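You operate a simulated robot arm through the tools that you are given. There is no shell and no other tool. Be economical: measure what you need, move in short steps, check, and stop when the job is done.

You run a simulated two-armed robot. Do the job below in one go: nothing can be reset, and whatever is moved stays where it is left.

## Task
Grease the top of the metal plate and put it in the blue tub.
Fine: use the brush and the grease tin; the brush goes back in its pot. A coat counts when it lies all over at full strength: go over it till it gets no stronger.

It is judged by the outcome, as a careful person would: the job done as asked, and still so three seconds after it is handed in. It fails if anything else is knocked over, pushed out of place, dropped, spilled or broken.

## Robot
Two 7-joint arms with two-finger grippers on one trunk, on a base that drives. Base frame: it is fixed to the floor where the robot stands at the start and does not move with it; the origin is under the middle of the robot, x ahead of it, y to its left, z up. Units: m, degrees, N and s.
The left shoulder is at the start at [0.024, 0.216, 1.281], the right one opposite. With the tool pointing down near the work surface each hand reaches from about 0.1 to 0.74 m from the robot's upright axis, wherever it stands, measured 20 degrees to its own side. Places, roughly: grease tin [0.8, 0.1, 0.9]; grey pot [0.8, 0, 0.9]. Payload 2.2 kg a hand.
Tool frame (each hand has its own): the origin (TCP) lies between the finger pads and is the grasp point; the fingertips stand 0.019 m ahead of it; z points along the fingers, y is the line along which they close. Largest opening 0.116 m; the body of the gripper starts 0.07 m behind the TCP.
Orientation is told as [roll, pitch, yaw] about the base's x, y, z axes, in that order, counted from this pose: with the fingers straight down and closing along the base's y, the tool's x points along the base's -x, its y along +y and its z along -z.

## Interface
- The arms move only by the tool arm_command. It takes "left_increments", "right_increments" or both (then of equal length, played together; a hand with none holds still); each is a list of rows, each a list of 3 entries, a list of its own where there are three numbers: the turn, a rotation vector about the base's x, y, z in degrees, then the shift along the base's x, y, z in m, then the closure, from 0 (fully open) to 1 (shut). In form: [[[wx, wy, wz], [dx, dy, dz], gripper], ...]. A call has 1 to 8 rows; each row is the pose to reach, as a shift and turn from the pose commanded when the call began. A row lasts 0.2 s, in which the tool goes at most 0.05 m and 8.6 degrees; a call with a longer step from one row to the next is refused whole, and so is a gripper value outside its range. A pose out of reach is approached as far as the arm can. The call stops where the force on the tool passes 90 N (or 10 N more than at its start, if that is more) or the arm is blocked; 0.2 s more then pass. The fingers move at their own pace and stop on an object; they squeeze with about 43 N. The grip force told is the motor's: it shows also when the fingers shut on nothing. Time passes only in rows, and 0.2 s behind the last, so rows that repeat a pose let the fingers close. It gives the time, the measured TCP pose, the force on the tool (base axes), the opening and the grip force at its end, in the units of the frame above (readings bear some noise), with the torque about the TCP (base axes, N m) and any sound that the robot's microphone picked up, and new pictures: "show" is both (left out), scene, wrist or none (wrist: the cameras of the hands that moved).
- Cameras (640 x 400 px; columns grow to the right, rows downward): "scene" is now at [0.114, 0.0033, 1.4555]; the picture's right is [0.04, -1.00, -0.00], its down [-0.66, -0.02, -0.75] and it looks along [0.75, 0.03, -0.66] (base axes); focal length 234 px, centre (320, 200). "left" rides on the left gripper at [0.069, 0.015, -0.097] in its tool frame; the picture's right is [-0.21, 0.98, 0.00], its down [-0.76, -0.17, -0.63] and it looks along [-0.62, -0.14, 0.78] (tool axes); focal length 251 px, centre (320, 200). "right" rides on the right gripper at [0.069, -0.015, -0.097] in its tool frame; the picture's right is [0.21, 0.98, 0.00], its down [-0.76, 0.17, -0.63] and it looks along [-0.62, 0.14, 0.77] (tool axes); focal length 251 px, centre (320, 200). There is no depth. A picture from a camera that has moved, and an enlarged one, comes with that camera's place and axes in the base frame and with its lens. The place of the scene camera against the robot may be out by one fixed shift of up to 0.025 m in any direction.
- raise_lower(by): slides the trunk up (or, below 0, down) by that many m; the arms and the scene camera ride with it, the base frame stays. It gives what a move gives, with no picture.
- base_move(legs): drives the robot by 1 to 6 legs, each [ahead, left, turn to the left] in m, m and degrees, along the robot's own axes; the way and the turn of a leg run together, so that a leg with both is an arc; at most 1.5 m and 180 degrees a leg. The arms and the cameras ride along, it lands a little off, and it stops where it bumps. It gives what a move gives, and a new picture of the scene camera.
- pan_tilt(pan, tilt): turns the head with the scene camera to pan (to the left, within 80 degrees either way) and tilt (down, from -29 to 69), counted from straight ahead of the robot. It gives what a move gives, and a new picture of the scene camera.
- close_up(camera, box): a new picture of the part [left, top, right, bottom] of that camera's present view, enlarged. No time passes.
- job_done(): hands the job in; it is judged then, once.

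Go step by step. Nothing tells you exact positions but the pictures and the camera data: compare them with the known pose of the tool, close in by small moves and look again before you grip or let go. The budget is 120 turns and 260 pictures, counting those below and the enlarged ones. Unless the task says otherwise, let go and move clear before handing in, and close with one line.

The tools are called after ">>>" as a command line: name --argument value ..., lists and objects as JSON in quotes. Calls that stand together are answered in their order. arm_command: Moves the arms, as the interface text tells. Its arguments: {"type":"object","properties":{"left_increments":{"type":"array"},"right_increments":{"type":"array"},"show":{"type":"string","enum":["both","scene","wrist","none"]}},"required":[]} The other tools are called the same way: raise_lower (by) slides the trunk up or down; base_move (legs) drives the base; pan_tilt (pan, tilt) turns the head that bears the scene camera; close_up (camera, box) takes an enlarged picture of a part of a camera's view; job_done () hands the job in.

At the start:

```text
t: 0.0
left_tool_pos: [0.4722, 0.2195, 1.2471]
left_tool_rot: [0.0, 0.0, 0.0]
left_force: [-0.7, 0.1, 0.4]
left_moment: [0.0, 0.02, 0.02]
left_grip_width: 0.1161
left_gripper_force: 0.0
right_tool_pos: [0.3518, -0.1928, 1.2924]
right_tool_rot: [0.0, 0.1, 0.0]
right_force: [0.3, 0.9, 0.2]
right_moment: [0.01, 0.0, -0.01]
right_grip_width: 0.116
right_gripper_force: 0.0
trunk travel left (down, up): [-0.425, 0.065]
robot x, y, heading: [-0.0013, -0.0003, -0.2]
head pan, tilt: [2.1, 41.1]
```

scene: 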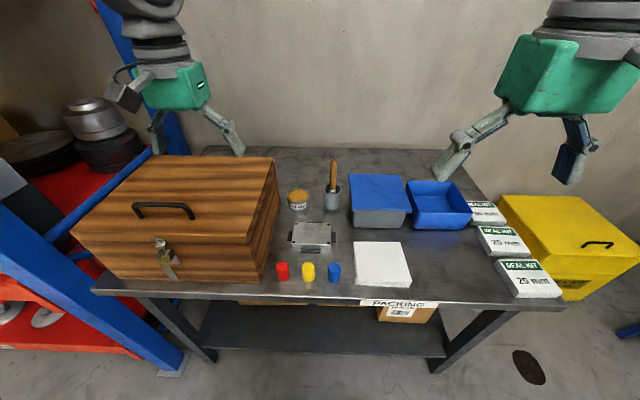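
right: 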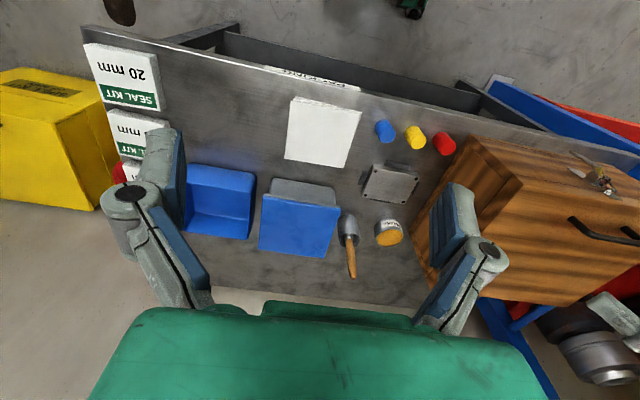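
left: 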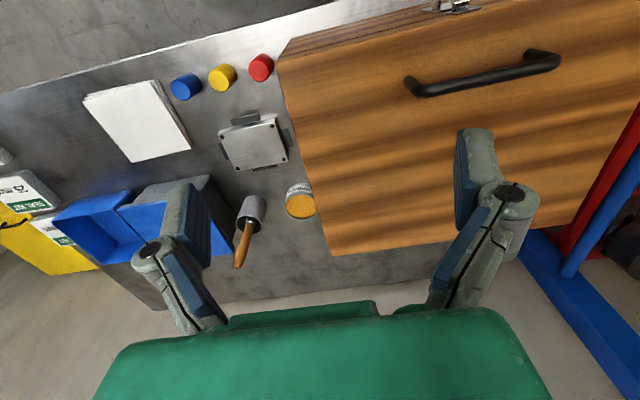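

I see a table with a wooden box, the grease tin, the pot with a brush, the metal plate, a grey tub with a blue lid, and an open blue tub. I'll enlarge the work area first.

>>> close_up --camera "scene" --box '[260, 150, 420, 290]'

>>> close_up --camera "scene" --box '[340, 160, 500, 260]'

>>> close_up --camera "left" --box '[200, 90, 340, 280]'

>>> close_up --camera "right" --box '[170, 90, 430, 290]'

```text
2.86 times, centred on (340, 220) of scene
camera zoom: at [0.114, 0.0033, 1.4555], right [0.04, -1.0, 0.0], down [-0.66, -0.02, -0.75], along [0.75, 0.03, -0.66], focal length 668 px, centre (263, 143)
```

zoom: 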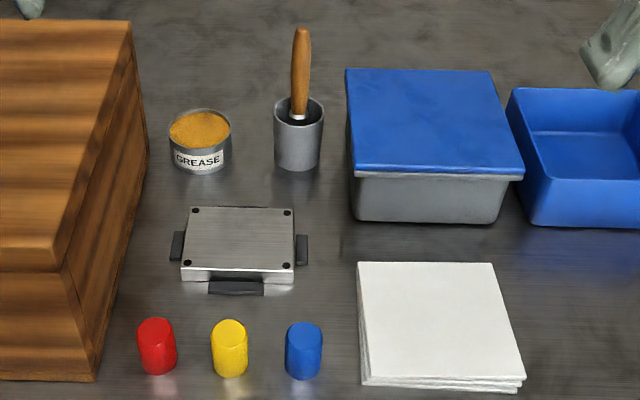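

```text
4.00 times, centred on (420, 210) of scene
camera zoom: at [0.114, 0.0033, 1.4555], right [0.04, -1.0, 0.0], down [-0.66, -0.02, -0.75], along [0.75, 0.03, -0.66], focal length 935 px, centre (-80, 160)
```

zoom: 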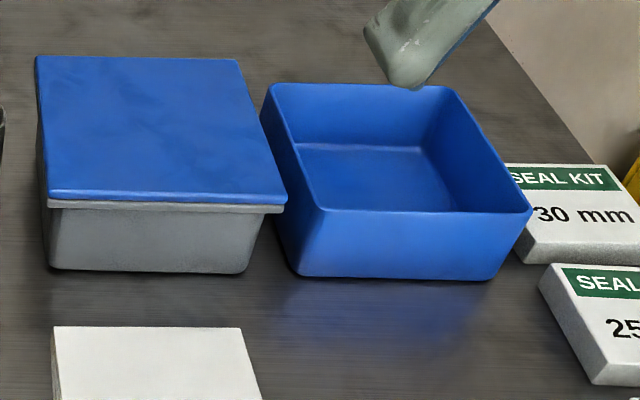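

```text
2.11 times, centred on (270, 185) of left
camera zoom: at [0.4041, 0.2342, 1.346], right [0.21, 0.98, 0.0], down [0.76, -0.17, 0.63], along [0.62, -0.14, -0.78], focal length 529 px, centre (425, 232)
```

zoom: 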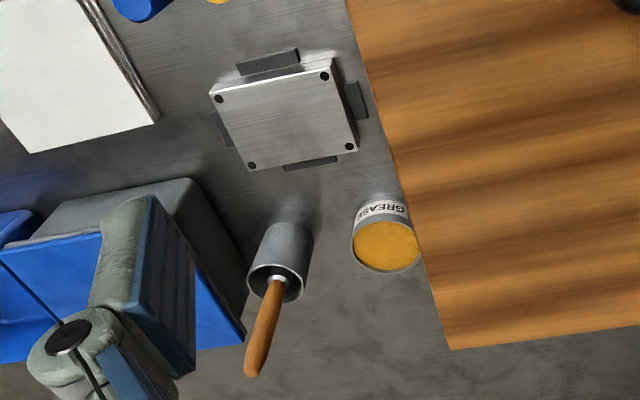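

```text
2.00 times, centred on (300, 190) of right
camera zoom: at [0.2827, -0.208, 1.3889], right [-0.21, 0.98, 0.0], down [0.76, 0.17, 0.63], along [0.62, 0.14, -0.78], focal length 503 px, centre (360, 220)
```

zoom: 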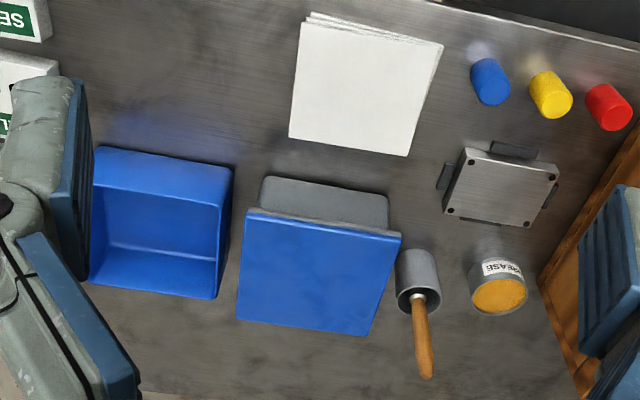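

The plate is at about (0.615, 0.047), top at z≈0.876. The pot rim is at (0.772, -0.017, 0.925), the brush tip at z≈1.035, and the tin top at (0.77, 0.107, 0.897). The tin and pot are a bit far away, so I'll look down to see how far the base can drive ahead.

>>> pan_tilt --pan 0 --tilt 69

```text
t: 0.9
left_tool_pos: [0.4695, 0.2186, 1.2481]
left_tool_rot: [0.0, -0.1, 0.0]
left_force: [-0.6, -0.3, -1.1]
left_moment: [0.02, -0.01, -0.02]
left_grip_width: 0.1161
left_gripper_force: 0.0
right_tool_pos: [0.3492, -0.1931, 1.2931]
right_tool_rot: [-0.1, -0.1, 0.1]
right_force: [0.2, 0.3, 0.9]
right_moment: [0.01, -0.01, 0.01]
right_grip_width: 0.1161
right_gripper_force: 0.2
trunk travel left (down, up): [-0.425, 0.065]
robot x, y, heading: [-0.0001, 0.002, -0.1]
head pan, tilt: [0.0, 68.8]
camera scene: at [0.0852, 0.0001, 1.4212], right [0.0, -1.0, 0.0], down [-0.93, 0.0, -0.36], along [0.36, 0.0, -0.93], focal length 234 px, centre (320, 200)
```

scene: 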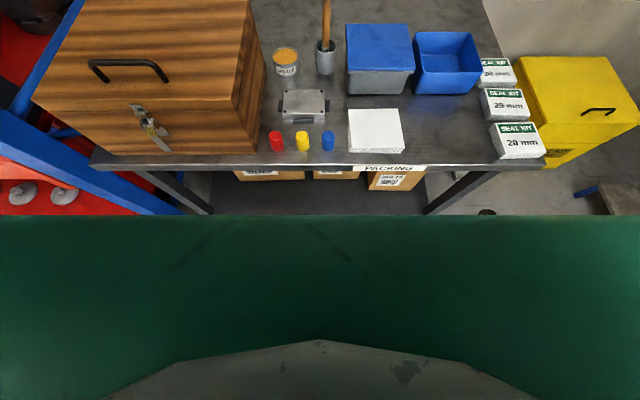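

The robot's front edge is at most x≈0.26 at table height and the table edge is at about 0.405, so a modest drive ahead is safe. I'll go 0.12 m.

>>> base_move --legs '[[0.12, 0, 0]]'

```text
t: 2.1
left_tool_pos: [0.5852, 0.2206, 1.2484]
left_tool_rot: [0.0, -0.1, 0.0]
left_force: [0.8, -0.3, 1.7]
left_moment: [0.0, 0.0, 0.01]
left_grip_width: 0.1162
left_gripper_force: 0.2
right_tool_pos: [0.4639, -0.1929, 1.293]
right_tool_rot: [-0.1, -0.1, 0.1]
right_force: [0.7, 0.4, 0.7]
right_moment: [0.01, -0.02, 0.03]
right_grip_width: 0.1162
right_gripper_force: 0.1
trunk travel left (down, up): [-0.425, 0.065]
robot x, y, heading: [0.1173, 0.0035, 0.1]
head pan, tilt: [0.0, 68.8]
camera scene: at [0.1995, 0.0006, 1.4213], right [0.0, -1.0, 0.0], down [-0.93, 0.0, -0.36], along [0.36, 0.0, -0.93], focal length 234 px, centre (320, 200)
```

scene: 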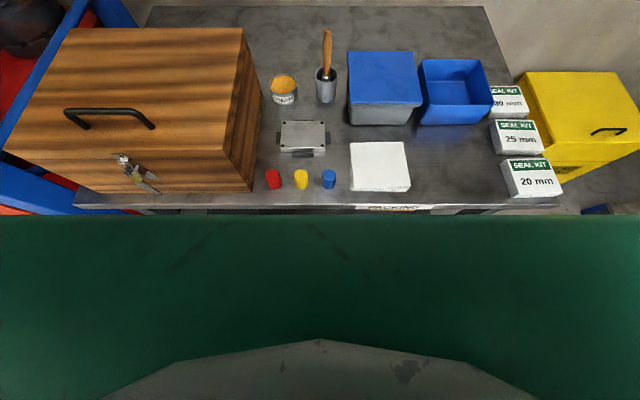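

Nothing bumped. I'll shift the base about 0.08 m left so the right arm comfortably covers the tin, the pot, the plate and the tub, keeping it clear of the wooden box.

>>> base_move --legs '[[0.02, 0.08, 0]]'

>>> pan_tilt --pan 0 --tilt 50

```text
t: 3.2
left_tool_pos: [0.5984, 0.2606, 1.2567]
left_tool_rot: [1.4, -0.5, 0.0]
left_force: [0.0, -1.2, 0.2]
left_moment: [0.07, -0.04, -0.02]
left_grip_width: 0.1159
left_gripper_force: 0.0
right_tool_pos: [0.4783, -0.1521, 1.2906]
right_tool_rot: [1.6, -0.4, 0.2]
right_force: [-0.6, 0.2, 0.9]
right_moment: [-0.01, -0.04, 0.01]
right_grip_width: 0.116
right_gripper_force: 0.0
trunk travel left (down, up): [-0.425, 0.065]
robot x, y, heading: [0.1348, 0.0726, 0.4]
head pan, tilt: [0.0, 68.8]
camera scene: at [0.2165, 0.0616, 1.4214], right [0.0, -1.0, -0.01], down [-0.93, 0.0, -0.36], along [0.36, 0.01, -0.93], focal length 234 px, centre (320, 200)
```

scene: 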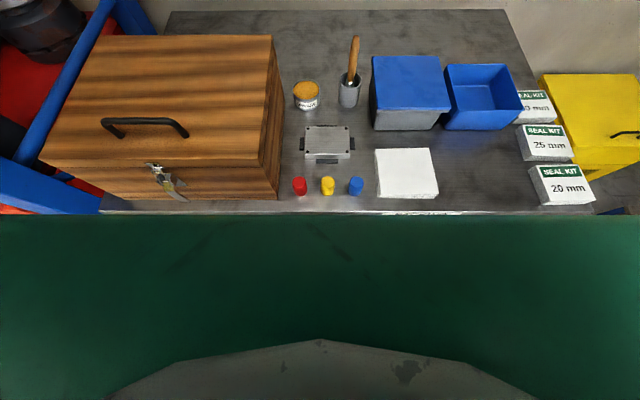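

```text
t: 4.0
left_tool_pos: [0.6035, 0.2779, 1.251]
left_tool_rot: [0.7, -0.2, -0.1]
left_force: [1.0, 0.0, 0.3]
left_moment: [-0.02, 0.01, 0.0]
left_grip_width: 0.1158
left_gripper_force: 0.1
right_tool_pos: [0.482, -0.132, 1.2844]
right_tool_rot: [0.6, 1.3, 0.2]
right_force: [0.7, 1.2, -0.4]
right_moment: [-0.05, 0.05, 0.01]
right_grip_width: 0.1161
right_gripper_force: 0.1
trunk travel left (down, up): [-0.425, 0.065]
robot x, y, heading: [0.1356, 0.0763, 0.1]
head pan, tilt: [0.0, 50.0]
camera scene: at [0.247, 0.1082, 1.4418], right [0.01, -1.0, 0.02], down [-0.77, -0.02, -0.64], along [0.64, -0.02, -0.77], focal length 234 px, centre (320, 200)
```

scene: 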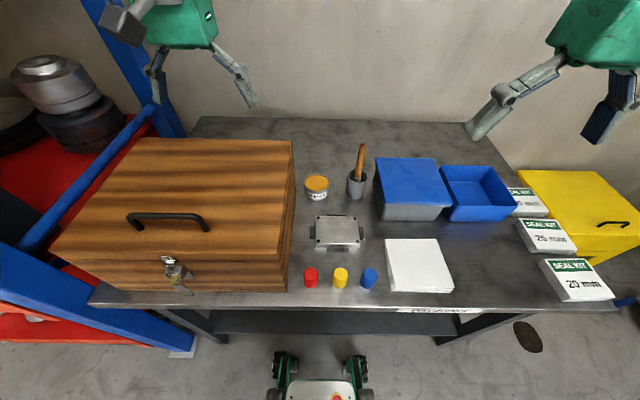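

Robot now stands at about (0.136, 0.076). I'll bring the right hand over toward the brush and look from the wrist camera.

>>> arm_command --right_increments '[[[0, 0, 0], [0.04, 0.02, -0.015], 0], [[0, 0, 0], [0.08, 0.04, -0.03], 0], [[0, 0, 0], [0.12, 0.06, -0.045], 0], [[0, 0, 0], [0.16, 0.08, -0.06], 0], [[0, 0, 0], [0.2, 0.1, -0.075], 0], [[0, 0, 0], [0.23, 0.115, -0.085], 0], [[0, 0, 0], [0.23, 0.115, -0.085], 0]]'

```text
t: 5.8
left_tool_pos: [0.6002, 0.3194, 1.2479]
left_tool_rot: [-0.8, -0.3, 0.2]
left_force: [0.3, -0.1, -1.3]
left_moment: [-0.01, 0.09, 0.01]
left_grip_width: 0.116
left_gripper_force: 0.0
right_tool_pos: [0.7117, 0.0233, 1.2096]
right_tool_rot: [-0.6, -0.4, 0.5]
right_force: [-0.3, -0.7, -0.9]
right_moment: [0.08, 0.01, 0.01]
right_grip_width: 0.1158
right_gripper_force: 0.1
trunk travel left (down, up): [-0.425, 0.065]
robot x, y, heading: [0.1355, 0.0838, 0.0]
head pan, tilt: [0.0, 50.0]
stopped in row 7 (right hand): the arm was blocked; the commanded pose is now the measured one
camera scene: at [0.2482, 0.1361, 1.4409], right [0.0, -1.0, 0.03], down [-0.77, -0.02, -0.64], along [0.64, -0.02, -0.77], focal length 234 px, centre (320, 200)
camera right: at [0.6415, 0.0079, 1.3058], right [-0.22, 0.97, -0.01], down [0.75, 0.18, 0.64], along [0.62, 0.13, -0.77], focal length 251 px, centre (320, 200)
```

scene: 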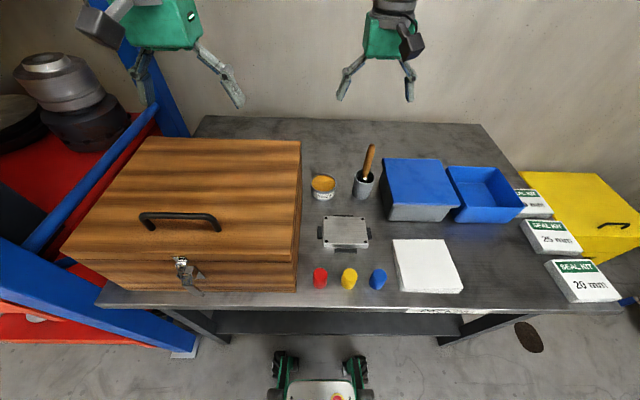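
right: 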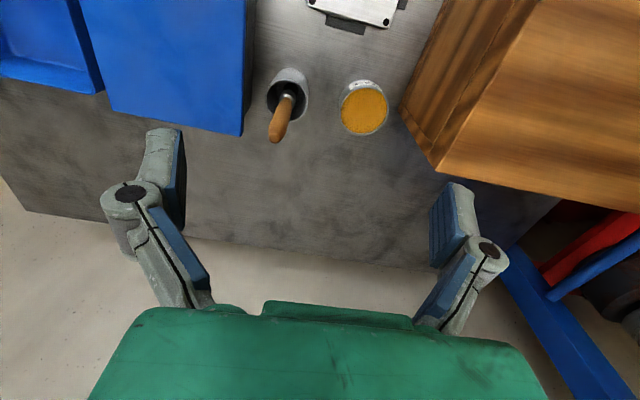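

The robot seems to have kept swaying after the sideways drive. I'll wait with the hands still and read where it settles.

>>> arm_command --right_increments '[[[0, 0, 0], [0, 0, 0], 0], [[0, 0, 0], [0, 0, 0], 0], [[0, 0, 0], [0, 0, 0], 0], [[0, 0, 0], [0, 0, 0], 0], [[0, 0, 0], [0, 0, 0], 0]]' --show "scene"

```text
t: 7.2
left_tool_pos: [0.5953, 0.2509, 1.2596]
left_tool_rot: [1.9, -0.7, -0.2]
left_force: [-0.5, -0.6, 0.0]
left_moment: [0.09, -0.02, 0.0]
left_grip_width: 0.1158
left_gripper_force: 0.1
right_tool_pos: [0.7081, -0.0465, 1.2111]
right_tool_rot: [2.0, -0.8, 0.1]
right_force: [-0.5, 0.0, 0.4]
right_moment: [0.02, 0.01, -0.04]
right_grip_width: 0.1161
right_gripper_force: 0.1
trunk travel left (down, up): [-0.425, 0.065]
robot x, y, heading: [0.1388, 0.0729, -0.3]
head pan, tilt: [0.0, 50.0]
stopped in row 5 (right hand): the arm was blocked; the commanded pose is now the measured one
camera scene: at [0.2478, 0.0355, 1.4423], right [0.0, -1.0, -0.03], down [-0.77, 0.02, -0.64], along [0.64, 0.02, -0.77], focal length 234 px, centre (320, 200)
```

scene: 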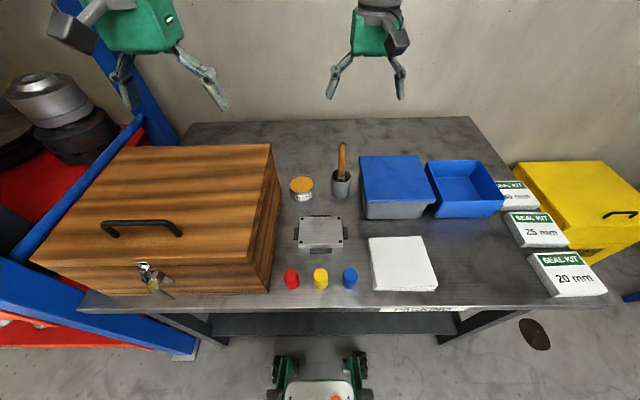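

The body is rocking sideways after the drive. I'll wait longer to see whether it decays.

>>> arm_command --left_increments '[[[0, 0, 0], [0, 0, 0], 0], [[0, 0, 0], [0, 0, 0], 0], [[0, 0, 0], [0, 0, 0], 0], [[0, 0, 0], [0, 0, 0], 0], [[0, 0, 0], [0, 0, 0], 0], [[0, 0, 0], [0, 0, 0], 0], [[0, 0, 0], [0, 0, 0], 0], [[0, 0, 0], [0, 0, 0], 0]]' --show "none"

>>> arm_command --left_increments '[[[0, 0, 0], [0, 0, 0], 0], [[0, 0, 0], [0, 0, 0], 0]]' --show "none"

>>> arm_command --left_increments '[[[0, 0, 0], [0, 0, 0], 0], [[0, 0, 0], [0, 0, 0], 0]]' --show "none"

>>> arm_command --left_increments '[[[0, 0, 0], [0, 0, 0], 0], [[0, 0, 0], [0, 0, 0], 0]]' --show "scene"

```text
t: 9.2
left_tool_pos: [0.5902, 0.3057, 1.2537]
left_tool_rot: [-0.7, -0.9, -0.1]
left_force: [0.1, 1.7, -0.5]
left_moment: [-0.13, -0.02, 0.0]
left_grip_width: 0.1159
left_gripper_force: 0.1
right_tool_pos: [0.7023, 0.007, 1.2171]
right_tool_rot: [-0.5, -0.9, 0.2]
right_force: [-0.7, 2.5, 0.3]
right_moment: [-0.13, -0.02, 0.01]
right_grip_width: 0.1163
right_gripper_force: 0.1
trunk travel left (down, up): [-0.425, 0.065]
robot x, y, heading: [0.1388, 0.0747, -0.1]
head pan, tilt: [0.0, 50.0]
stopped in row 8 (left hand): the arm was blocked; the commanded pose is now the measured one
```

```text
t: 10.0
left_tool_pos: [0.5871, 0.2694, 1.2597]
left_tool_rot: [0.5, -1.3, -0.6]
left_force: [-0.4, 0.3, 0.3]
left_moment: [-0.02, 0.0, 0.0]
left_grip_width: 0.1161
left_gripper_force: 0.2
right_tool_pos: [0.6984, -0.0283, 1.2186]
right_tool_rot: [0.6, -1.0, -0.2]
right_force: [0.1, 1.3, -0.6]
right_moment: [-0.06, -0.01, 0.01]
right_grip_width: 0.116
right_gripper_force: 0.1
trunk travel left (down, up): [-0.425, 0.065]
robot x, y, heading: [0.1391, 0.0587, 0.2]
head pan, tilt: [0.0, 50.0]
stopped in row 2 (left hand): the arm was blocked; the commanded pose is now the measured one
```

```text
t: 10.8
left_tool_pos: [0.5831, 0.2276, 1.2653]
left_tool_rot: [2.3, -1.4, -1.0]
left_force: [-0.7, 0.0, 0.0]
left_moment: [0.09, 0.0, -0.01]
left_grip_width: 0.116
left_gripper_force: 0.0
right_tool_pos: [0.6959, -0.0713, 1.2196]
right_tool_rot: [2.1, -1.1, -0.7]
right_force: [-1.0, -0.9, 1.0]
right_moment: [0.07, -0.02, -0.01]
right_grip_width: 0.1163
right_gripper_force: 0.0
trunk travel left (down, up): [-0.425, 0.065]
robot x, y, heading: [0.1378, 0.0509, 0.0]
head pan, tilt: [0.0, 50.0]
stopped in row 2 (left hand): the arm was blocked; the commanded pose is now the measured one
```

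```text
t: 11.4
left_tool_pos: [0.5832, 0.2437, 1.262]
left_tool_rot: [1.4, -1.4, -1.0]
left_force: [0.1, 0.4, -0.5]
left_moment: [-0.01, 0.0, 0.0]
left_grip_width: 0.1158
left_gripper_force: 0.1
right_tool_pos: [0.6985, -0.0554, 1.2194]
right_tool_rot: [1.4, -1.1, -0.5]
right_force: [0.2, -0.5, 1.1]
right_moment: [0.03, 0.01, -0.03]
right_grip_width: 0.116
right_gripper_force: 0.1
trunk travel left (down, up): [-0.425, 0.065]
robot x, y, heading: [0.1384, 0.0476, 0.1]
head pan, tilt: [0.0, 50.0]
camera scene: at [0.2476, 0.0644, 1.4428], right [0.0, -1.0, 0.01], down [-0.77, -0.01, -0.64], along [0.64, -0.01, -0.77], focal length 234 px, centre (320, 200)
```

scene: 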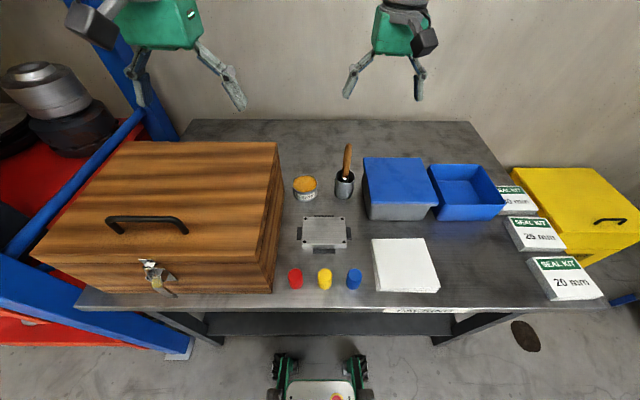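

The base also creeps to the right, so something on the left may be touching. I'll pan left to look.

>>> pan_tilt --pan 70 --tilt 50

>>> pan_tilt --pan 0 --tilt 55

```text
t: 12.8
left_tool_pos: [0.5845, 0.2628, 1.2597]
left_tool_rot: [0.7, -1.3, -0.8]
left_force: [1.1, 0.7, 0.5]
left_moment: [-0.04, -0.02, 0.01]
left_grip_width: 0.1161
left_gripper_force: 0.1
right_tool_pos: [0.6966, -0.0358, 1.2205]
right_tool_rot: [0.7, -1.2, -0.2]
right_force: [0.6, 0.4, 0.1]
right_moment: [-0.01, 0.01, -0.02]
right_grip_width: 0.1161
right_gripper_force: 0.0
trunk travel left (down, up): [-0.425, 0.065]
robot x, y, heading: [0.1387, 0.0552, -0.1]
head pan, tilt: [70.0, 50.0]
camera scene: at [0.1968, 0.1252, 1.4433], right [0.94, -0.34, 0.0], down [-0.27, -0.72, -0.64], along [0.22, 0.61, -0.76], focal length 234 px, centre (320, 200)
```

scene: 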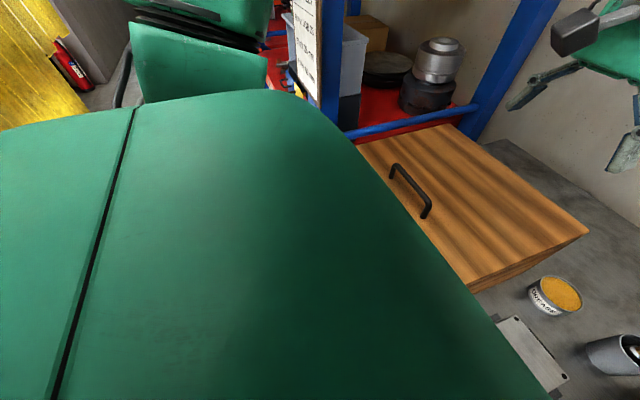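

```text
t: 14.2
left_tool_pos: [0.5837, 0.2266, 1.2635]
left_tool_rot: [2.1, -1.4, -1.0]
left_force: [0.1, -1.2, -0.3]
left_moment: [0.07, 0.01, 0.01]
left_grip_width: 0.1161
left_gripper_force: 0.0
right_tool_pos: [0.698, -0.0723, 1.2186]
right_tool_rot: [2.0, -1.1, -0.7]
right_force: [0.6, -1.7, 0.6]
right_moment: [0.06, -0.01, 0.0]
right_grip_width: 0.1159
right_gripper_force: 0.1
trunk travel left (down, up): [-0.425, 0.065]
robot x, y, heading: [0.1411, 0.0487, 0.1]
head pan, tilt: [0.0, 55.0]
camera scene: at [0.2429, 0.0473, 1.4364], right [0.0, -1.0, 0.0], down [-0.82, 0.0, -0.57], along [0.57, 0.0, -0.82], focal length 234 px, centre (320, 200)
```

scene: 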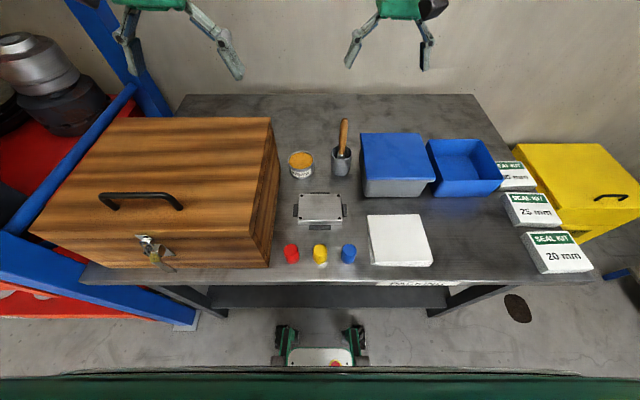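

The left arm or shoulder is probably touching the rack post on the left. I'll drive back right to about y≈0, where it was steady.

>>> base_move --legs '[[0, -0.05, 0]]'

>>> arm_command --left_increments '[[[0, 0, 0], [0, 0, 0], 0], [[0, 0, 0], [0, 0, 0], 0], [[0, 0, 0], [0, 0, 0], 0], [[0, 0, 0], [0, 0, 0], 0], [[0, 0, 0], [0, 0, 0], 0], [[0, 0, 0], [0, 0, 0], 0]]' --show "none"

>>> arm_command --left_increments '[[[0, 0, 0], [0, 0, 0], 0], [[0, 0, 0], [0, 0, 0], 0]]' --show "none"

>>> arm_command --left_increments '[[[0, 0, 0], [0, 0, 0], 0], [[0, 0, 0], [0, 0, 0], 0]]' --show "none"

```text
t: 15.2
left_tool_pos: [0.5854, 0.1881, 1.2623]
left_tool_rot: [1.6, -1.3, -0.9]
left_force: [0.3, -1.0, 0.1]
left_moment: [0.01, 0.0, -0.04]
left_grip_width: 0.1162
left_gripper_force: 0.1
right_tool_pos: [0.6967, -0.1109, 1.2194]
right_tool_rot: [1.6, -1.2, -0.7]
right_force: [0.0, -0.7, -1.5]
right_moment: [0.07, 0.01, 0.01]
right_grip_width: 0.1162
right_gripper_force: 0.1
trunk travel left (down, up): [-0.425, 0.065]
robot x, y, heading: [0.143, 0.0022, -0.2]
head pan, tilt: [0.0, 55.0]
camera scene: at [0.2425, -0.0113, 1.4363], right [0.0, -1.0, -0.01], down [-0.82, 0.01, -0.57], along [0.57, 0.01, -0.82], focal length 234 px, centre (320, 200)
```

scene: 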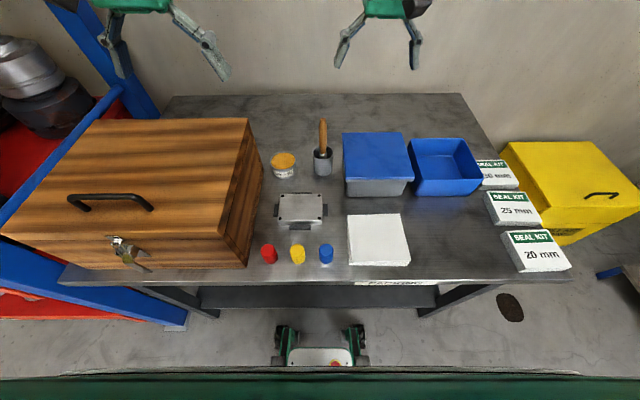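

```text
t: 16.6
left_tool_pos: [0.5808, 0.2068, 1.2615]
left_tool_rot: [0.8, -1.6, -0.8]
left_force: [0.2, 0.7, -0.8]
left_moment: [-0.02, 0.01, -0.02]
left_grip_width: 0.116
left_gripper_force: 0.1
right_tool_pos: [0.6947, -0.0916, 1.2217]
right_tool_rot: [0.7, -1.3, -0.7]
right_force: [-0.4, -0.6, -0.8]
right_moment: [0.01, -0.02, -0.01]
right_grip_width: 0.1159
right_gripper_force: 0.1
trunk travel left (down, up): [-0.425, 0.065]
robot x, y, heading: [0.1414, 0.0029, 0.2]
head pan, tilt: [0.0, 55.0]
```

```text
t: 17.2
left_tool_pos: [0.581, 0.2028, 1.2625]
left_tool_rot: [1.1, -1.5, -0.8]
left_force: [0.2, 1.4, 0.5]
left_moment: [0.0, -0.02, -0.01]
left_grip_width: 0.1162
left_gripper_force: 0.0
right_tool_pos: [0.6939, -0.0983, 1.2221]
right_tool_rot: [1.0, -1.3, -0.6]
right_force: [0.3, -0.6, -0.1]
right_moment: [-0.01, 0.0, 0.0]
right_grip_width: 0.116
right_gripper_force: 0.1
trunk travel left (down, up): [-0.425, 0.065]
robot x, y, heading: [0.1429, 0.0037, 0.1]
head pan, tilt: [0.0, 55.0]
```

```text
t: 17.8
left_tool_pos: [0.5799, 0.1901, 1.2642]
left_tool_rot: [1.4, -1.4, -0.9]
left_force: [1.0, -0.6, -0.2]
left_moment: [0.02, -0.03, -0.02]
left_grip_width: 0.116
left_gripper_force: 0.2
right_tool_pos: [0.6938, -0.1073, 1.2205]
right_tool_rot: [1.3, -1.2, -0.6]
right_force: [-0.7, -0.5, -0.5]
right_moment: [0.05, -0.02, 0.01]
right_grip_width: 0.1159
right_gripper_force: 0.1
trunk travel left (down, up): [-0.425, 0.065]
robot x, y, heading: [0.1376, 0.0046, 0.1]
head pan, tilt: [0.0, 55.0]
```

The sway is fading now. I'll bring the right hand close over the brush handle and check with the wrist camera.

>>> arm_command --right_increments '[[[-0.3, 0.3, 0.2], [0.015, 0.02, -0.015], 0], [[-0.6, 0.6, 0.3], [0.03, 0.035, -0.03], 0], [[-0.8, 1, 0.5], [0.045, 0.055, -0.05], 0], [[-0.9, 1.2, 0.6], [0.06, 0.07, -0.07], 0], [[-0.9, 1.2, 0.6], [0.07, 0.08, -0.08], 0], [[-0.9, 1.2, 0.6], [0.07, 0.08, -0.08], 0], [[-0.9, 1.2, 0.6], [0.07, 0.08, -0.08], 0], [[-0.9, 1.2, 0.6], [0.07, 0.08, -0.08], 0]]'

```text
t: 19.6
left_tool_pos: [0.5819, 0.1949, 1.2619]
left_tool_rot: [1.4, -1.5, -0.8]
left_force: [0.1, -0.2, 0.7]
left_moment: [0.03, -0.02, 0.01]
left_grip_width: 0.1158
left_gripper_force: 0.0
right_tool_pos: [0.7643, -0.0236, 1.1413]
right_tool_rot: [0.3, -0.2, -0.1]
right_force: [-0.2, -1.3, 0.3]
right_moment: [-0.02, 0.04, 0.0]
right_grip_width: 0.1162
right_gripper_force: 0.0
trunk travel left (down, up): [-0.425, 0.065]
robot x, y, heading: [0.1403, 0.002, -0.1]
head pan, tilt: [0.0, 55.0]
camera scene: at [0.2435, 0.0012, 1.4363], right [0.0, -1.0, 0.0], down [-0.82, 0.0, -0.57], along [0.57, 0.0, -0.82], focal length 234 px, centre (320, 200)
camera right: at [0.6945, -0.0391, 1.2381], right [-0.21, 0.98, 0.0], down [0.76, 0.16, 0.63], along [0.62, 0.14, -0.77], focal length 251 px, centre (320, 200)
```

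scene: 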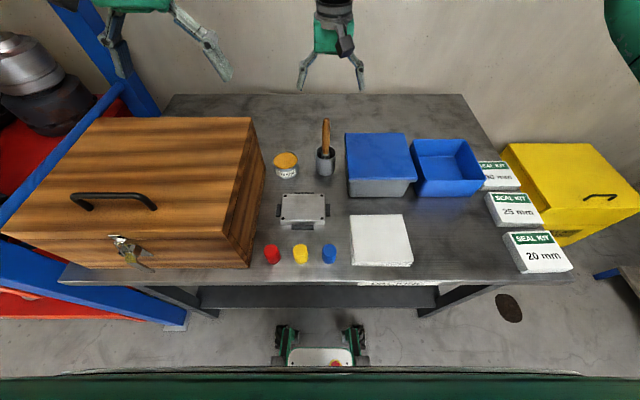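
right: 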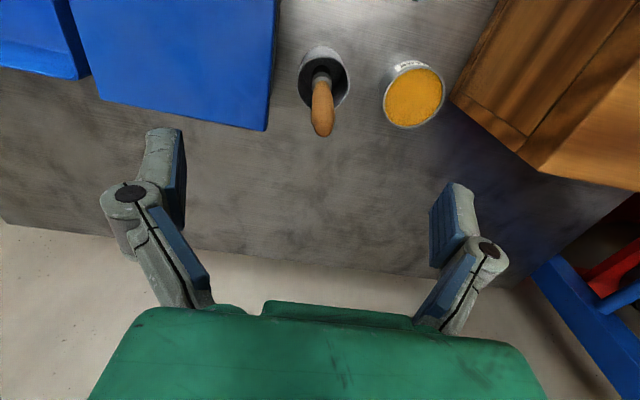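

The handle tip is confirmed at about (0.78, -0.0155, 1.035). I'll lower to z≈0.99 around the handle and look before closing.

>>> arm_command --right_increments '[[[0, 0, 0], [0.006, 0.004, -0.025], 0], [[0, 0, 0], [0.0125, 0.008, -0.05], 0], [[0, 0, 0], [0.0125, 0.008, -0.075], 0], [[0, 0, 0], [0.0125, 0.008, -0.1], 0], [[0, 0, 0], [0.0125, 0.008, -0.125], 0], [[0, 0, 0], [0.0125, 0.008, -0.15], 0], [[0, 0, 0], [0.0125, 0.008, -0.15], 0], [[0, 0, 0], [0.0125, 0.008, -0.15], 0]]'

>>> close_up --camera "scene" --box '[260, 70, 400, 240]'

```text
t: 21.4
left_tool_pos: [0.5801, 0.1997, 1.2621]
left_tool_rot: [1.2, -1.5, -0.9]
left_force: [1.0, -0.2, -0.7]
left_moment: [-0.02, 0.02, 0.0]
left_grip_width: 0.1159
left_gripper_force: 0.1
right_tool_pos: [0.7759, -0.0124, 0.9919]
right_tool_rot: [0.2, -0.1, 0.1]
right_force: [-0.1, 0.1, 0.5]
right_moment: [-0.02, 0.0, -0.02]
right_grip_width: 0.1162
right_gripper_force: 0.0
trunk travel left (down, up): [-0.425, 0.065]
robot x, y, heading: [0.1408, -0.0002, 0.2]
head pan, tilt: [0.0, 55.0]
camera scene: at [0.2432, 0.0043, 1.4364], right [0.0, -1.0, 0.0], down [-0.82, 0.0, -0.57], along [0.57, 0.0, -0.82], focal length 234 px, centre (320, 200)
camera right: at [0.708, -0.0271, 1.0885], right [-0.21, 0.98, 0.0], down [0.76, 0.16, 0.63], along [0.62, 0.14, -0.77], focal length 251 px, centre (320, 200)
```

scene: 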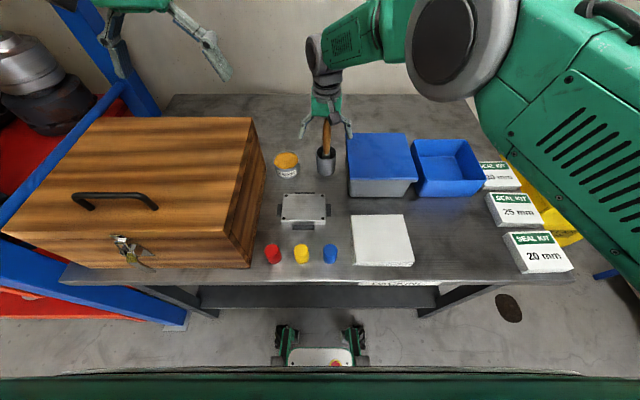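
right: 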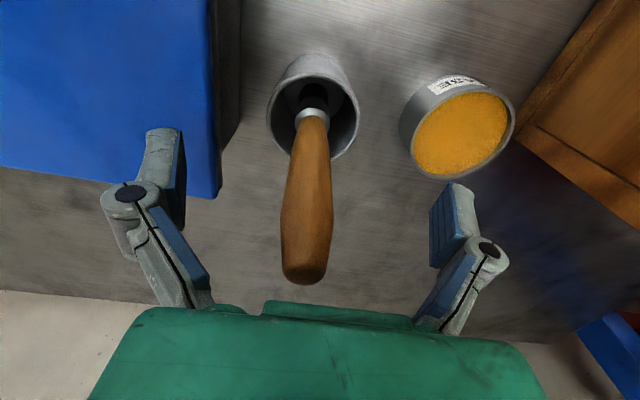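

```text
2.35 times, centred on (330, 155) of scene
camera zoom: at [0.2432, 0.0043, 1.4364], right [0.0, -1.0, 0.0], down [-0.82, 0.0, -0.57], along [0.57, 0.0, -0.82], focal length 550 px, centre (296, 306)
```

zoom: 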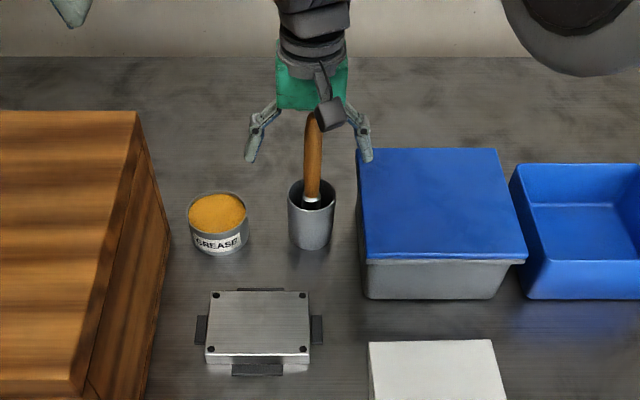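

The handle lies between the fingers, offset about 5 mm to the right. I'll shift and close.

>>> arm_command --right_increments '[[[0, 0, 0], [0, -0.005, 0], 0], [[0, 0, 0], [0, -0.005, 0], 0.3], [[0, 0, 0], [0, -0.005, 0], 0.6], [[0, 0, 0], [0, -0.005, 0], 1], [[0, 0, 0], [0, -0.005, 0], 1], [[0, 0, 0], [0, -0.005, 0], 1]]' --show "wrist"

```text
t: 22.8
left_tool_pos: [0.5812, 0.2009, 1.2619]
left_tool_rot: [1.0, -1.4, -0.9]
left_force: [0.1, -0.1, -0.1]
left_moment: [0.0, 0.01, 0.0]
left_grip_width: 0.1159
left_gripper_force: 0.0
right_tool_pos: [0.7768, -0.0149, 0.9921]
right_tool_rot: [0.2, -0.1, 0.0]
right_force: [-0.1, 0.4, 0.4]
right_moment: [0.01, 0.03, 0.04]
right_grip_width: 0.0219
right_gripper_force: 42.7
trunk travel left (down, up): [-0.425, 0.065]
robot x, y, heading: [0.1411, 0.0002, -0.2]
head pan, tilt: [0.0, 55.0]
camera right: at [0.7078, -0.0302, 1.088], right [-0.21, 0.98, 0.0], down [0.76, 0.17, 0.63], along [0.62, 0.14, -0.77], focal length 251 px, centre (320, 200)
```

right: 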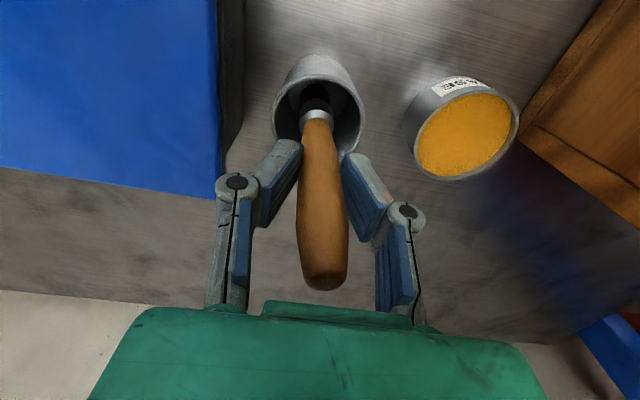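

The handle is gripped (22 mm). Next I'll lift straight up and check that the pot stays.

>>> arm_command --right_increments '[[[0, 0, 0], [0, 0, 0.015], 1], [[0, 0, 0], [0, 0, 0.035], 1], [[0, 0, 0], [0, 0, 0.06], 1], [[0, 0, 0], [0, 0, 0.09], 1], [[0, 0, 0], [0, 0, 0.11], 1], [[0, 0, 0], [0, 0, 0.12], 1], [[0, 0, 0], [0, 0, 0.12], 1]]'

>>> close_up --camera "scene" --box '[260, 50, 400, 240]'

```text
t: 24.4
left_tool_pos: [0.581, 0.2008, 1.2613]
left_tool_rot: [1.2, -1.5, -0.9]
left_force: [-1.0, -0.4, 0.9]
left_moment: [-0.01, -0.02, -0.01]
left_grip_width: 0.116
left_gripper_force: 0.0
right_tool_pos: [0.7781, -0.0151, 1.112]
right_tool_rot: [0.1, -0.1, 0.1]
right_force: [-0.5, -0.2, 0.3]
right_moment: [0.01, 0.02, 0.01]
right_grip_width: 0.0221
right_gripper_force: 43.2
trunk travel left (down, up): [-0.425, 0.065]
robot x, y, heading: [0.1383, 0.0012, -0.3]
head pan, tilt: [0.0, 55.0]
camera scene: at [0.2432, 0.0038, 1.4363], right [0.0, -1.0, 0.0], down [-0.82, 0.0, -0.57], along [0.57, 0.0, -0.82], focal length 234 px, centre (320, 200)
camera right: at [0.7091, -0.0301, 1.2087], right [-0.21, 0.98, 0.0], down [0.76, 0.16, 0.63], along [0.62, 0.14, -0.77], focal length 251 px, centre (320, 200)
```

scene: 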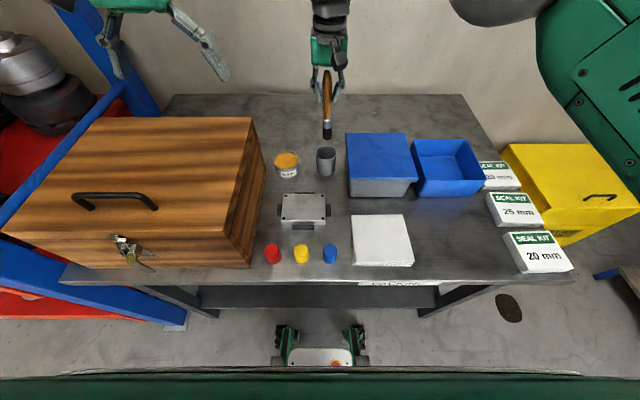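
right: 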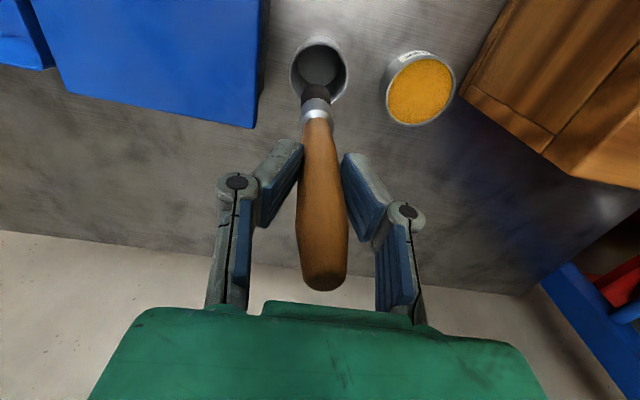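

```text
2.11 times, centred on (330, 145) of scene
camera zoom: at [0.2432, 0.0038, 1.4363], right [0.0, -1.0, 0.0], down [-0.82, 0.0, -0.57], along [0.57, 0.0, -0.82], focal length 492 px, centre (299, 316)
```

zoom: 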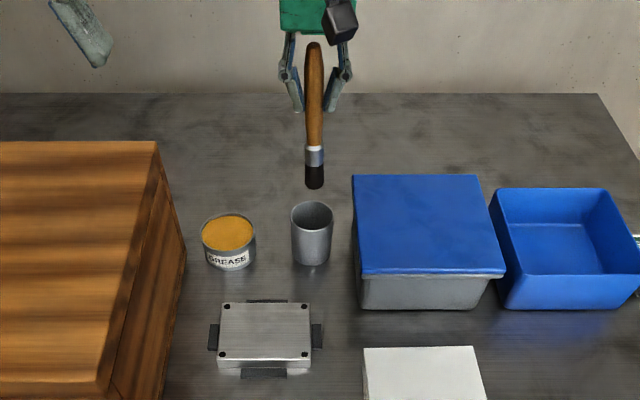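

The brush is out and the pot is undisturbed; the bristle tip is about 0.149 m below the TCP. Next I'll move over the tin at (0.768, 0.106).

>>> arm_command --right_increments '[[[0, 0, 0], [0, 0.02, 0], 1], [[0, 0, 0], [-0.002, 0.045, 0], 1], [[0, 0, 0], [-0.004, 0.07, 0], 1], [[0, 0, 0], [-0.005, 0.095, 0], 1], [[0, 0, 0], [-0.006, 0.115, 0], 1], [[0, 0, 0], [-0.006, 0.123, 0], 1], [[0, 0, 0], [-0.006, 0.123, -0.03], 1], [[0, 0, 0], [-0.006, 0.123, -0.04], 1]]'

>>> close_up --camera "scene" --box '[220, 60, 360, 250]'

```text
t: 26.2
left_tool_pos: [0.5806, 0.2015, 1.2625]
left_tool_rot: [1.0, -1.4, -1.0]
left_force: [0.2, -0.8, 0.0]
left_moment: [0.01, 0.0, -0.01]
left_grip_width: 0.1159
left_gripper_force: 0.0
right_tool_pos: [0.7568, 0.0854, 1.081]
right_tool_rot: [0.0, -0.2, 0.0]
right_force: [0.4, -0.3, 0.3]
right_moment: [0.0, -0.01, -0.03]
right_grip_width: 0.0216
right_gripper_force: 42.7
right hand out of reach, approached as far as the arm can: row 4, 5, 6, 7, 8
trunk travel left (down, up): [-0.425, 0.065]
robot x, y, heading: [0.139, 0.0033, -0.2]
head pan, tilt: [0.0, 55.0]
camera scene: at [0.2436, 0.0045, 1.4363], right [0.0, -1.0, 0.0], down [-0.82, 0.0, -0.57], along [0.57, 0.0, -0.82], focal length 234 px, centre (320, 200)
camera right: at [0.6879, 0.0708, 1.1766], right [-0.21, 0.98, 0.0], down [0.76, 0.17, 0.63], along [0.62, 0.14, -0.77], focal length 251 px, centre (320, 200)
```

scene: 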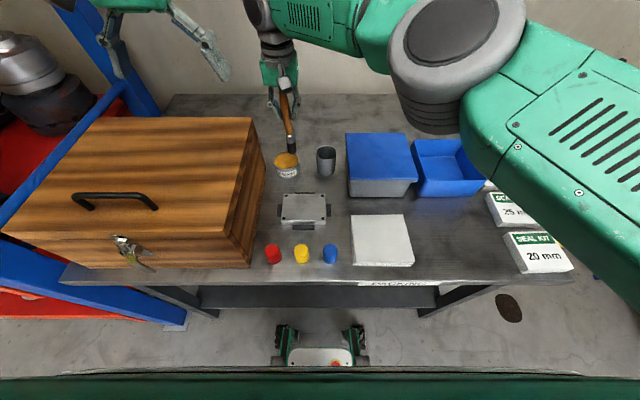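
right: 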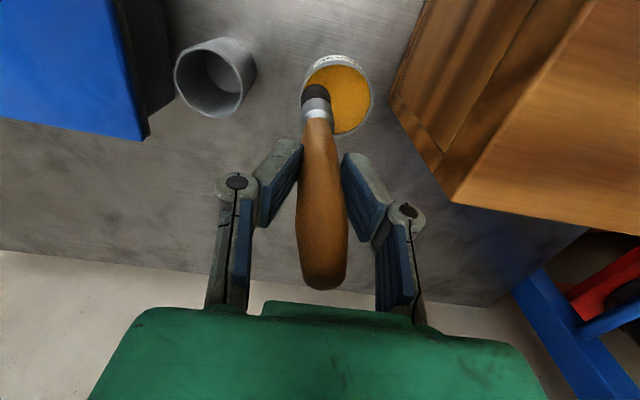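

```text
2.11 times, centred on (290, 155) of scene
camera zoom: at [0.2436, 0.0045, 1.4363], right [0.0, -1.0, 0.0], down [-0.82, 0.0, -0.57], along [0.57, 0.0, -0.82], focal length 492 px, centre (383, 295)
```

zoom: 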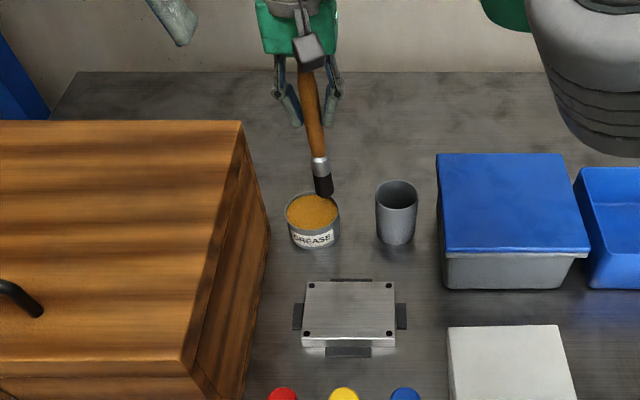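

The arm was stopped about 0.02 m short of the tin. The trunk's front edge is at x≈0.24 and the table edge at 0.405, so I'll raise the brush and drive 0.06 ahead.

>>> arm_command --right_increments '[[[0, 0, 0], [-0.01, -0.01, 0.03], 1], [[0, 0, 0], [-0.02, -0.02, 0.06], 1], [[0, 0, 0], [-0.02, -0.02, 0.08], 1]]' --show "none"

>>> base_move --legs '[[0.03, 0, 0], [0.03, 0, 0]]'

>>> arm_command --left_increments '[[[0, 0, 0], [0, 0, 0], 0], [[0, 0, 0], [0, 0, 0], 0], [[0, 0, 0], [0, 0, 0], 0], [[0, 0, 0], [0, 0, 0], 0], [[0, 0, 0], [0, 0, 0], 0], [[0, 0, 0], [0, 0, 0], 0]]' --show "none"

```text
t: 27.0
left_tool_pos: [0.5801, 0.2014, 1.262]
left_tool_rot: [1.0, -1.5, -0.9]
left_force: [0.4, 0.3, 0.1]
left_moment: [0.0, -0.02, -0.01]
left_grip_width: 0.1159
left_gripper_force: 0.0
right_tool_pos: [0.735, 0.064, 1.1614]
right_tool_rot: [0.1, 0.0, 0.0]
right_force: [0.0, 0.5, -0.6]
right_moment: [0.0, 0.01, -0.01]
right_grip_width: 0.0217
right_gripper_force: 42.8
trunk travel left (down, up): [-0.425, 0.065]
robot x, y, heading: [0.138, 0.0023, -0.3]
head pan, tilt: [0.0, 55.0]
```

```text
t: 28.2
left_tool_pos: [0.6331, 0.2008, 1.2651]
left_tool_rot: [0.9, -2.1, -1.0]
left_force: [-0.8, 0.3, -0.2]
left_moment: [0.01, -0.09, 0.02]
left_grip_width: 0.1158
left_gripper_force: 0.1
right_tool_pos: [0.7877, 0.0642, 1.1656]
right_tool_rot: [0.2, -0.6, 0.0]
right_force: [-0.6, -0.1, 0.3]
right_moment: [-0.04, -0.05, 0.04]
right_grip_width: 0.0218
right_gripper_force: 43.2
trunk travel left (down, up): [-0.425, 0.065]
robot x, y, heading: [0.2037, -0.0021, -0.2]
head pan, tilt: [0.0, 55.0]
camera scene: at [0.2956, 0.0056, 1.4372], right [0.0, -1.0, 0.0], down [-0.82, 0.0, -0.58], along [0.58, 0.0, -0.82], focal length 234 px, centre (320, 200)
```

scene: 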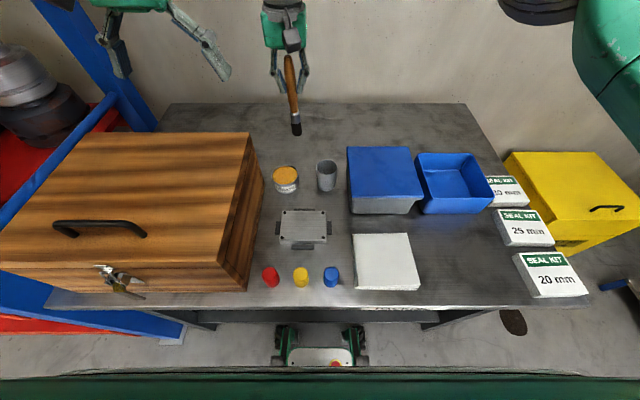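

```text
t: 29.6
left_tool_pos: [0.6365, 0.1989, 1.2645]
left_tool_rot: [1.3, -1.9, -0.9]
left_force: [0.2, 0.9, 0.5]
left_moment: [0.02, 0.02, 0.02]
left_grip_width: 0.1158
left_gripper_force: 0.0
right_tool_pos: [0.7932, 0.0619, 1.164]
right_tool_rot: [0.1, -0.4, 0.0]
right_force: [1.3, -0.3, -0.1]
right_moment: [0.0, 0.01, 0.01]
right_grip_width: 0.0218
right_gripper_force: 43.2
trunk travel left (down, up): [-0.425, 0.065]
robot x, y, heading: [0.197, 0.0028, -0.2]
head pan, tilt: [0.0, 55.0]
```

I'm steady with the base at x≈0.197. Now over the tin again.

>>> arm_command --right_increments '[[[0, 0, 0], [-0.01, 0.02, -0.01], 1], [[0, 0, 0], [-0.021, 0.04, -0.03], 1], [[0, 0, 0], [-0.021, 0.047, -0.06], 1], [[0, 0, 0], [-0.021, 0.047, -0.084], 1], [[0, 0, 0], [-0.021, 0.047, -0.084], 1], [[0, 0, 0], [-0.021, 0.047, -0.084], 1]]'

>>> close_up --camera "right" --box '[220, 30, 420, 155]'

>>> close_up --camera "scene" --box '[220, 80, 360, 260]'

```text
t: 31.1
left_tool_pos: [0.6367, 0.1992, 1.2665]
left_tool_rot: [1.1, -1.7, -1.0]
left_force: [0.2, 0.8, 0.4]
left_moment: [0.0, 0.01, 0.0]
left_grip_width: 0.1158
left_gripper_force: 0.1
right_tool_pos: [0.7731, 0.1099, 1.0826]
right_tool_rot: [0.2, -0.3, 0.0]
right_force: [0.1, 0.3, -0.3]
right_moment: [0.0, 0.02, 0.0]
right_grip_width: 0.0217
right_gripper_force: 43.1
trunk travel left (down, up): [-0.425, 0.065]
robot x, y, heading: [0.2, -0.0002, -0.0]
head pan, tilt: [0.0, 55.0]
camera scene: at [0.3043, 0.0043, 1.4363], right [0.0, -1.0, 0.0], down [-0.82, 0.0, -0.57], along [0.57, 0.0, -0.82], focal length 234 px, centre (320, 200)
camera right: at [0.7027, 0.0945, 1.1772], right [-0.21, 0.98, 0.0], down [0.75, 0.16, 0.64], along [0.62, 0.14, -0.77], focal length 251 px, centre (320, 200)
```

scene: 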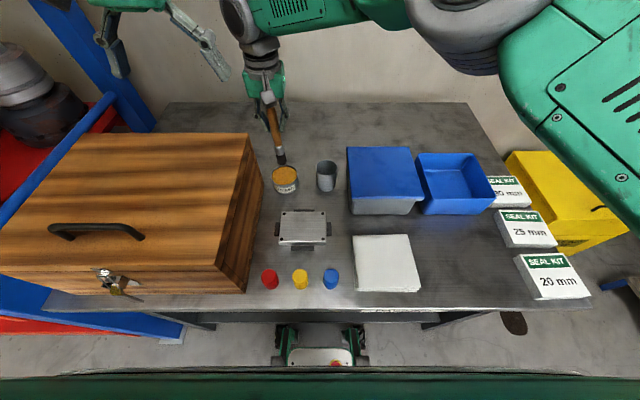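
right: 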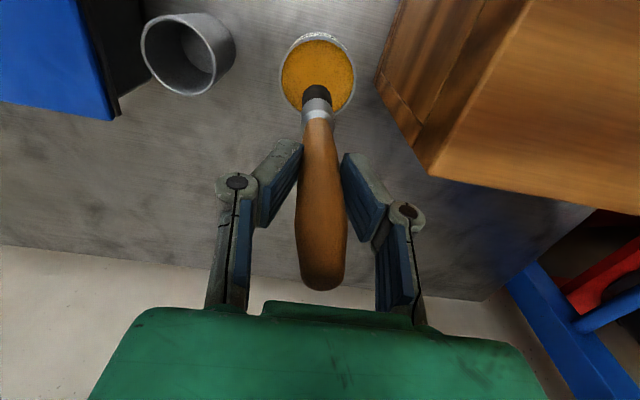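

```text
3.20 times, centred on (320, 92) of right
camera zoom: at [0.7027, 0.0945, 1.1772], right [-0.21, 0.98, 0.0], down [0.75, 0.16, 0.64], along [0.62, 0.14, -0.77], focal length 805 px, centre (320, 544)
```

zoom: 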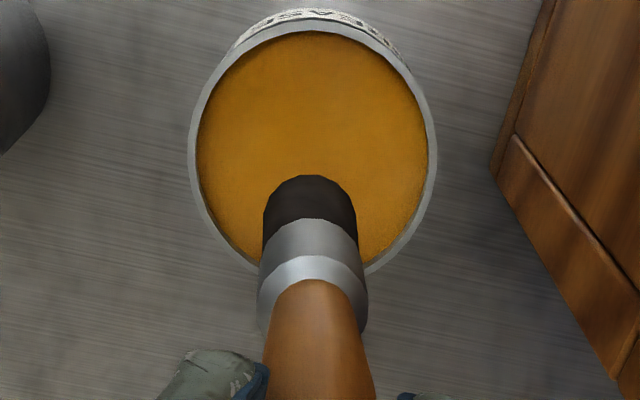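

```text
2.22 times, centred on (290, 170) of scene
camera zoom: at [0.3043, 0.0043, 1.4363], right [0.0, -1.0, 0.0], down [-0.82, 0.0, -0.57], along [0.57, 0.0, -0.82], focal length 520 px, centre (387, 267)
```

zoom: 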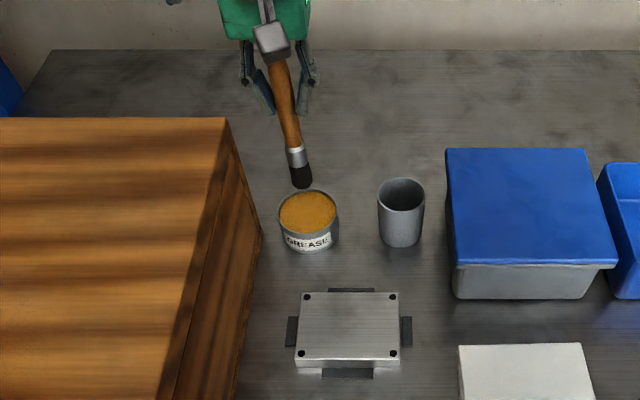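

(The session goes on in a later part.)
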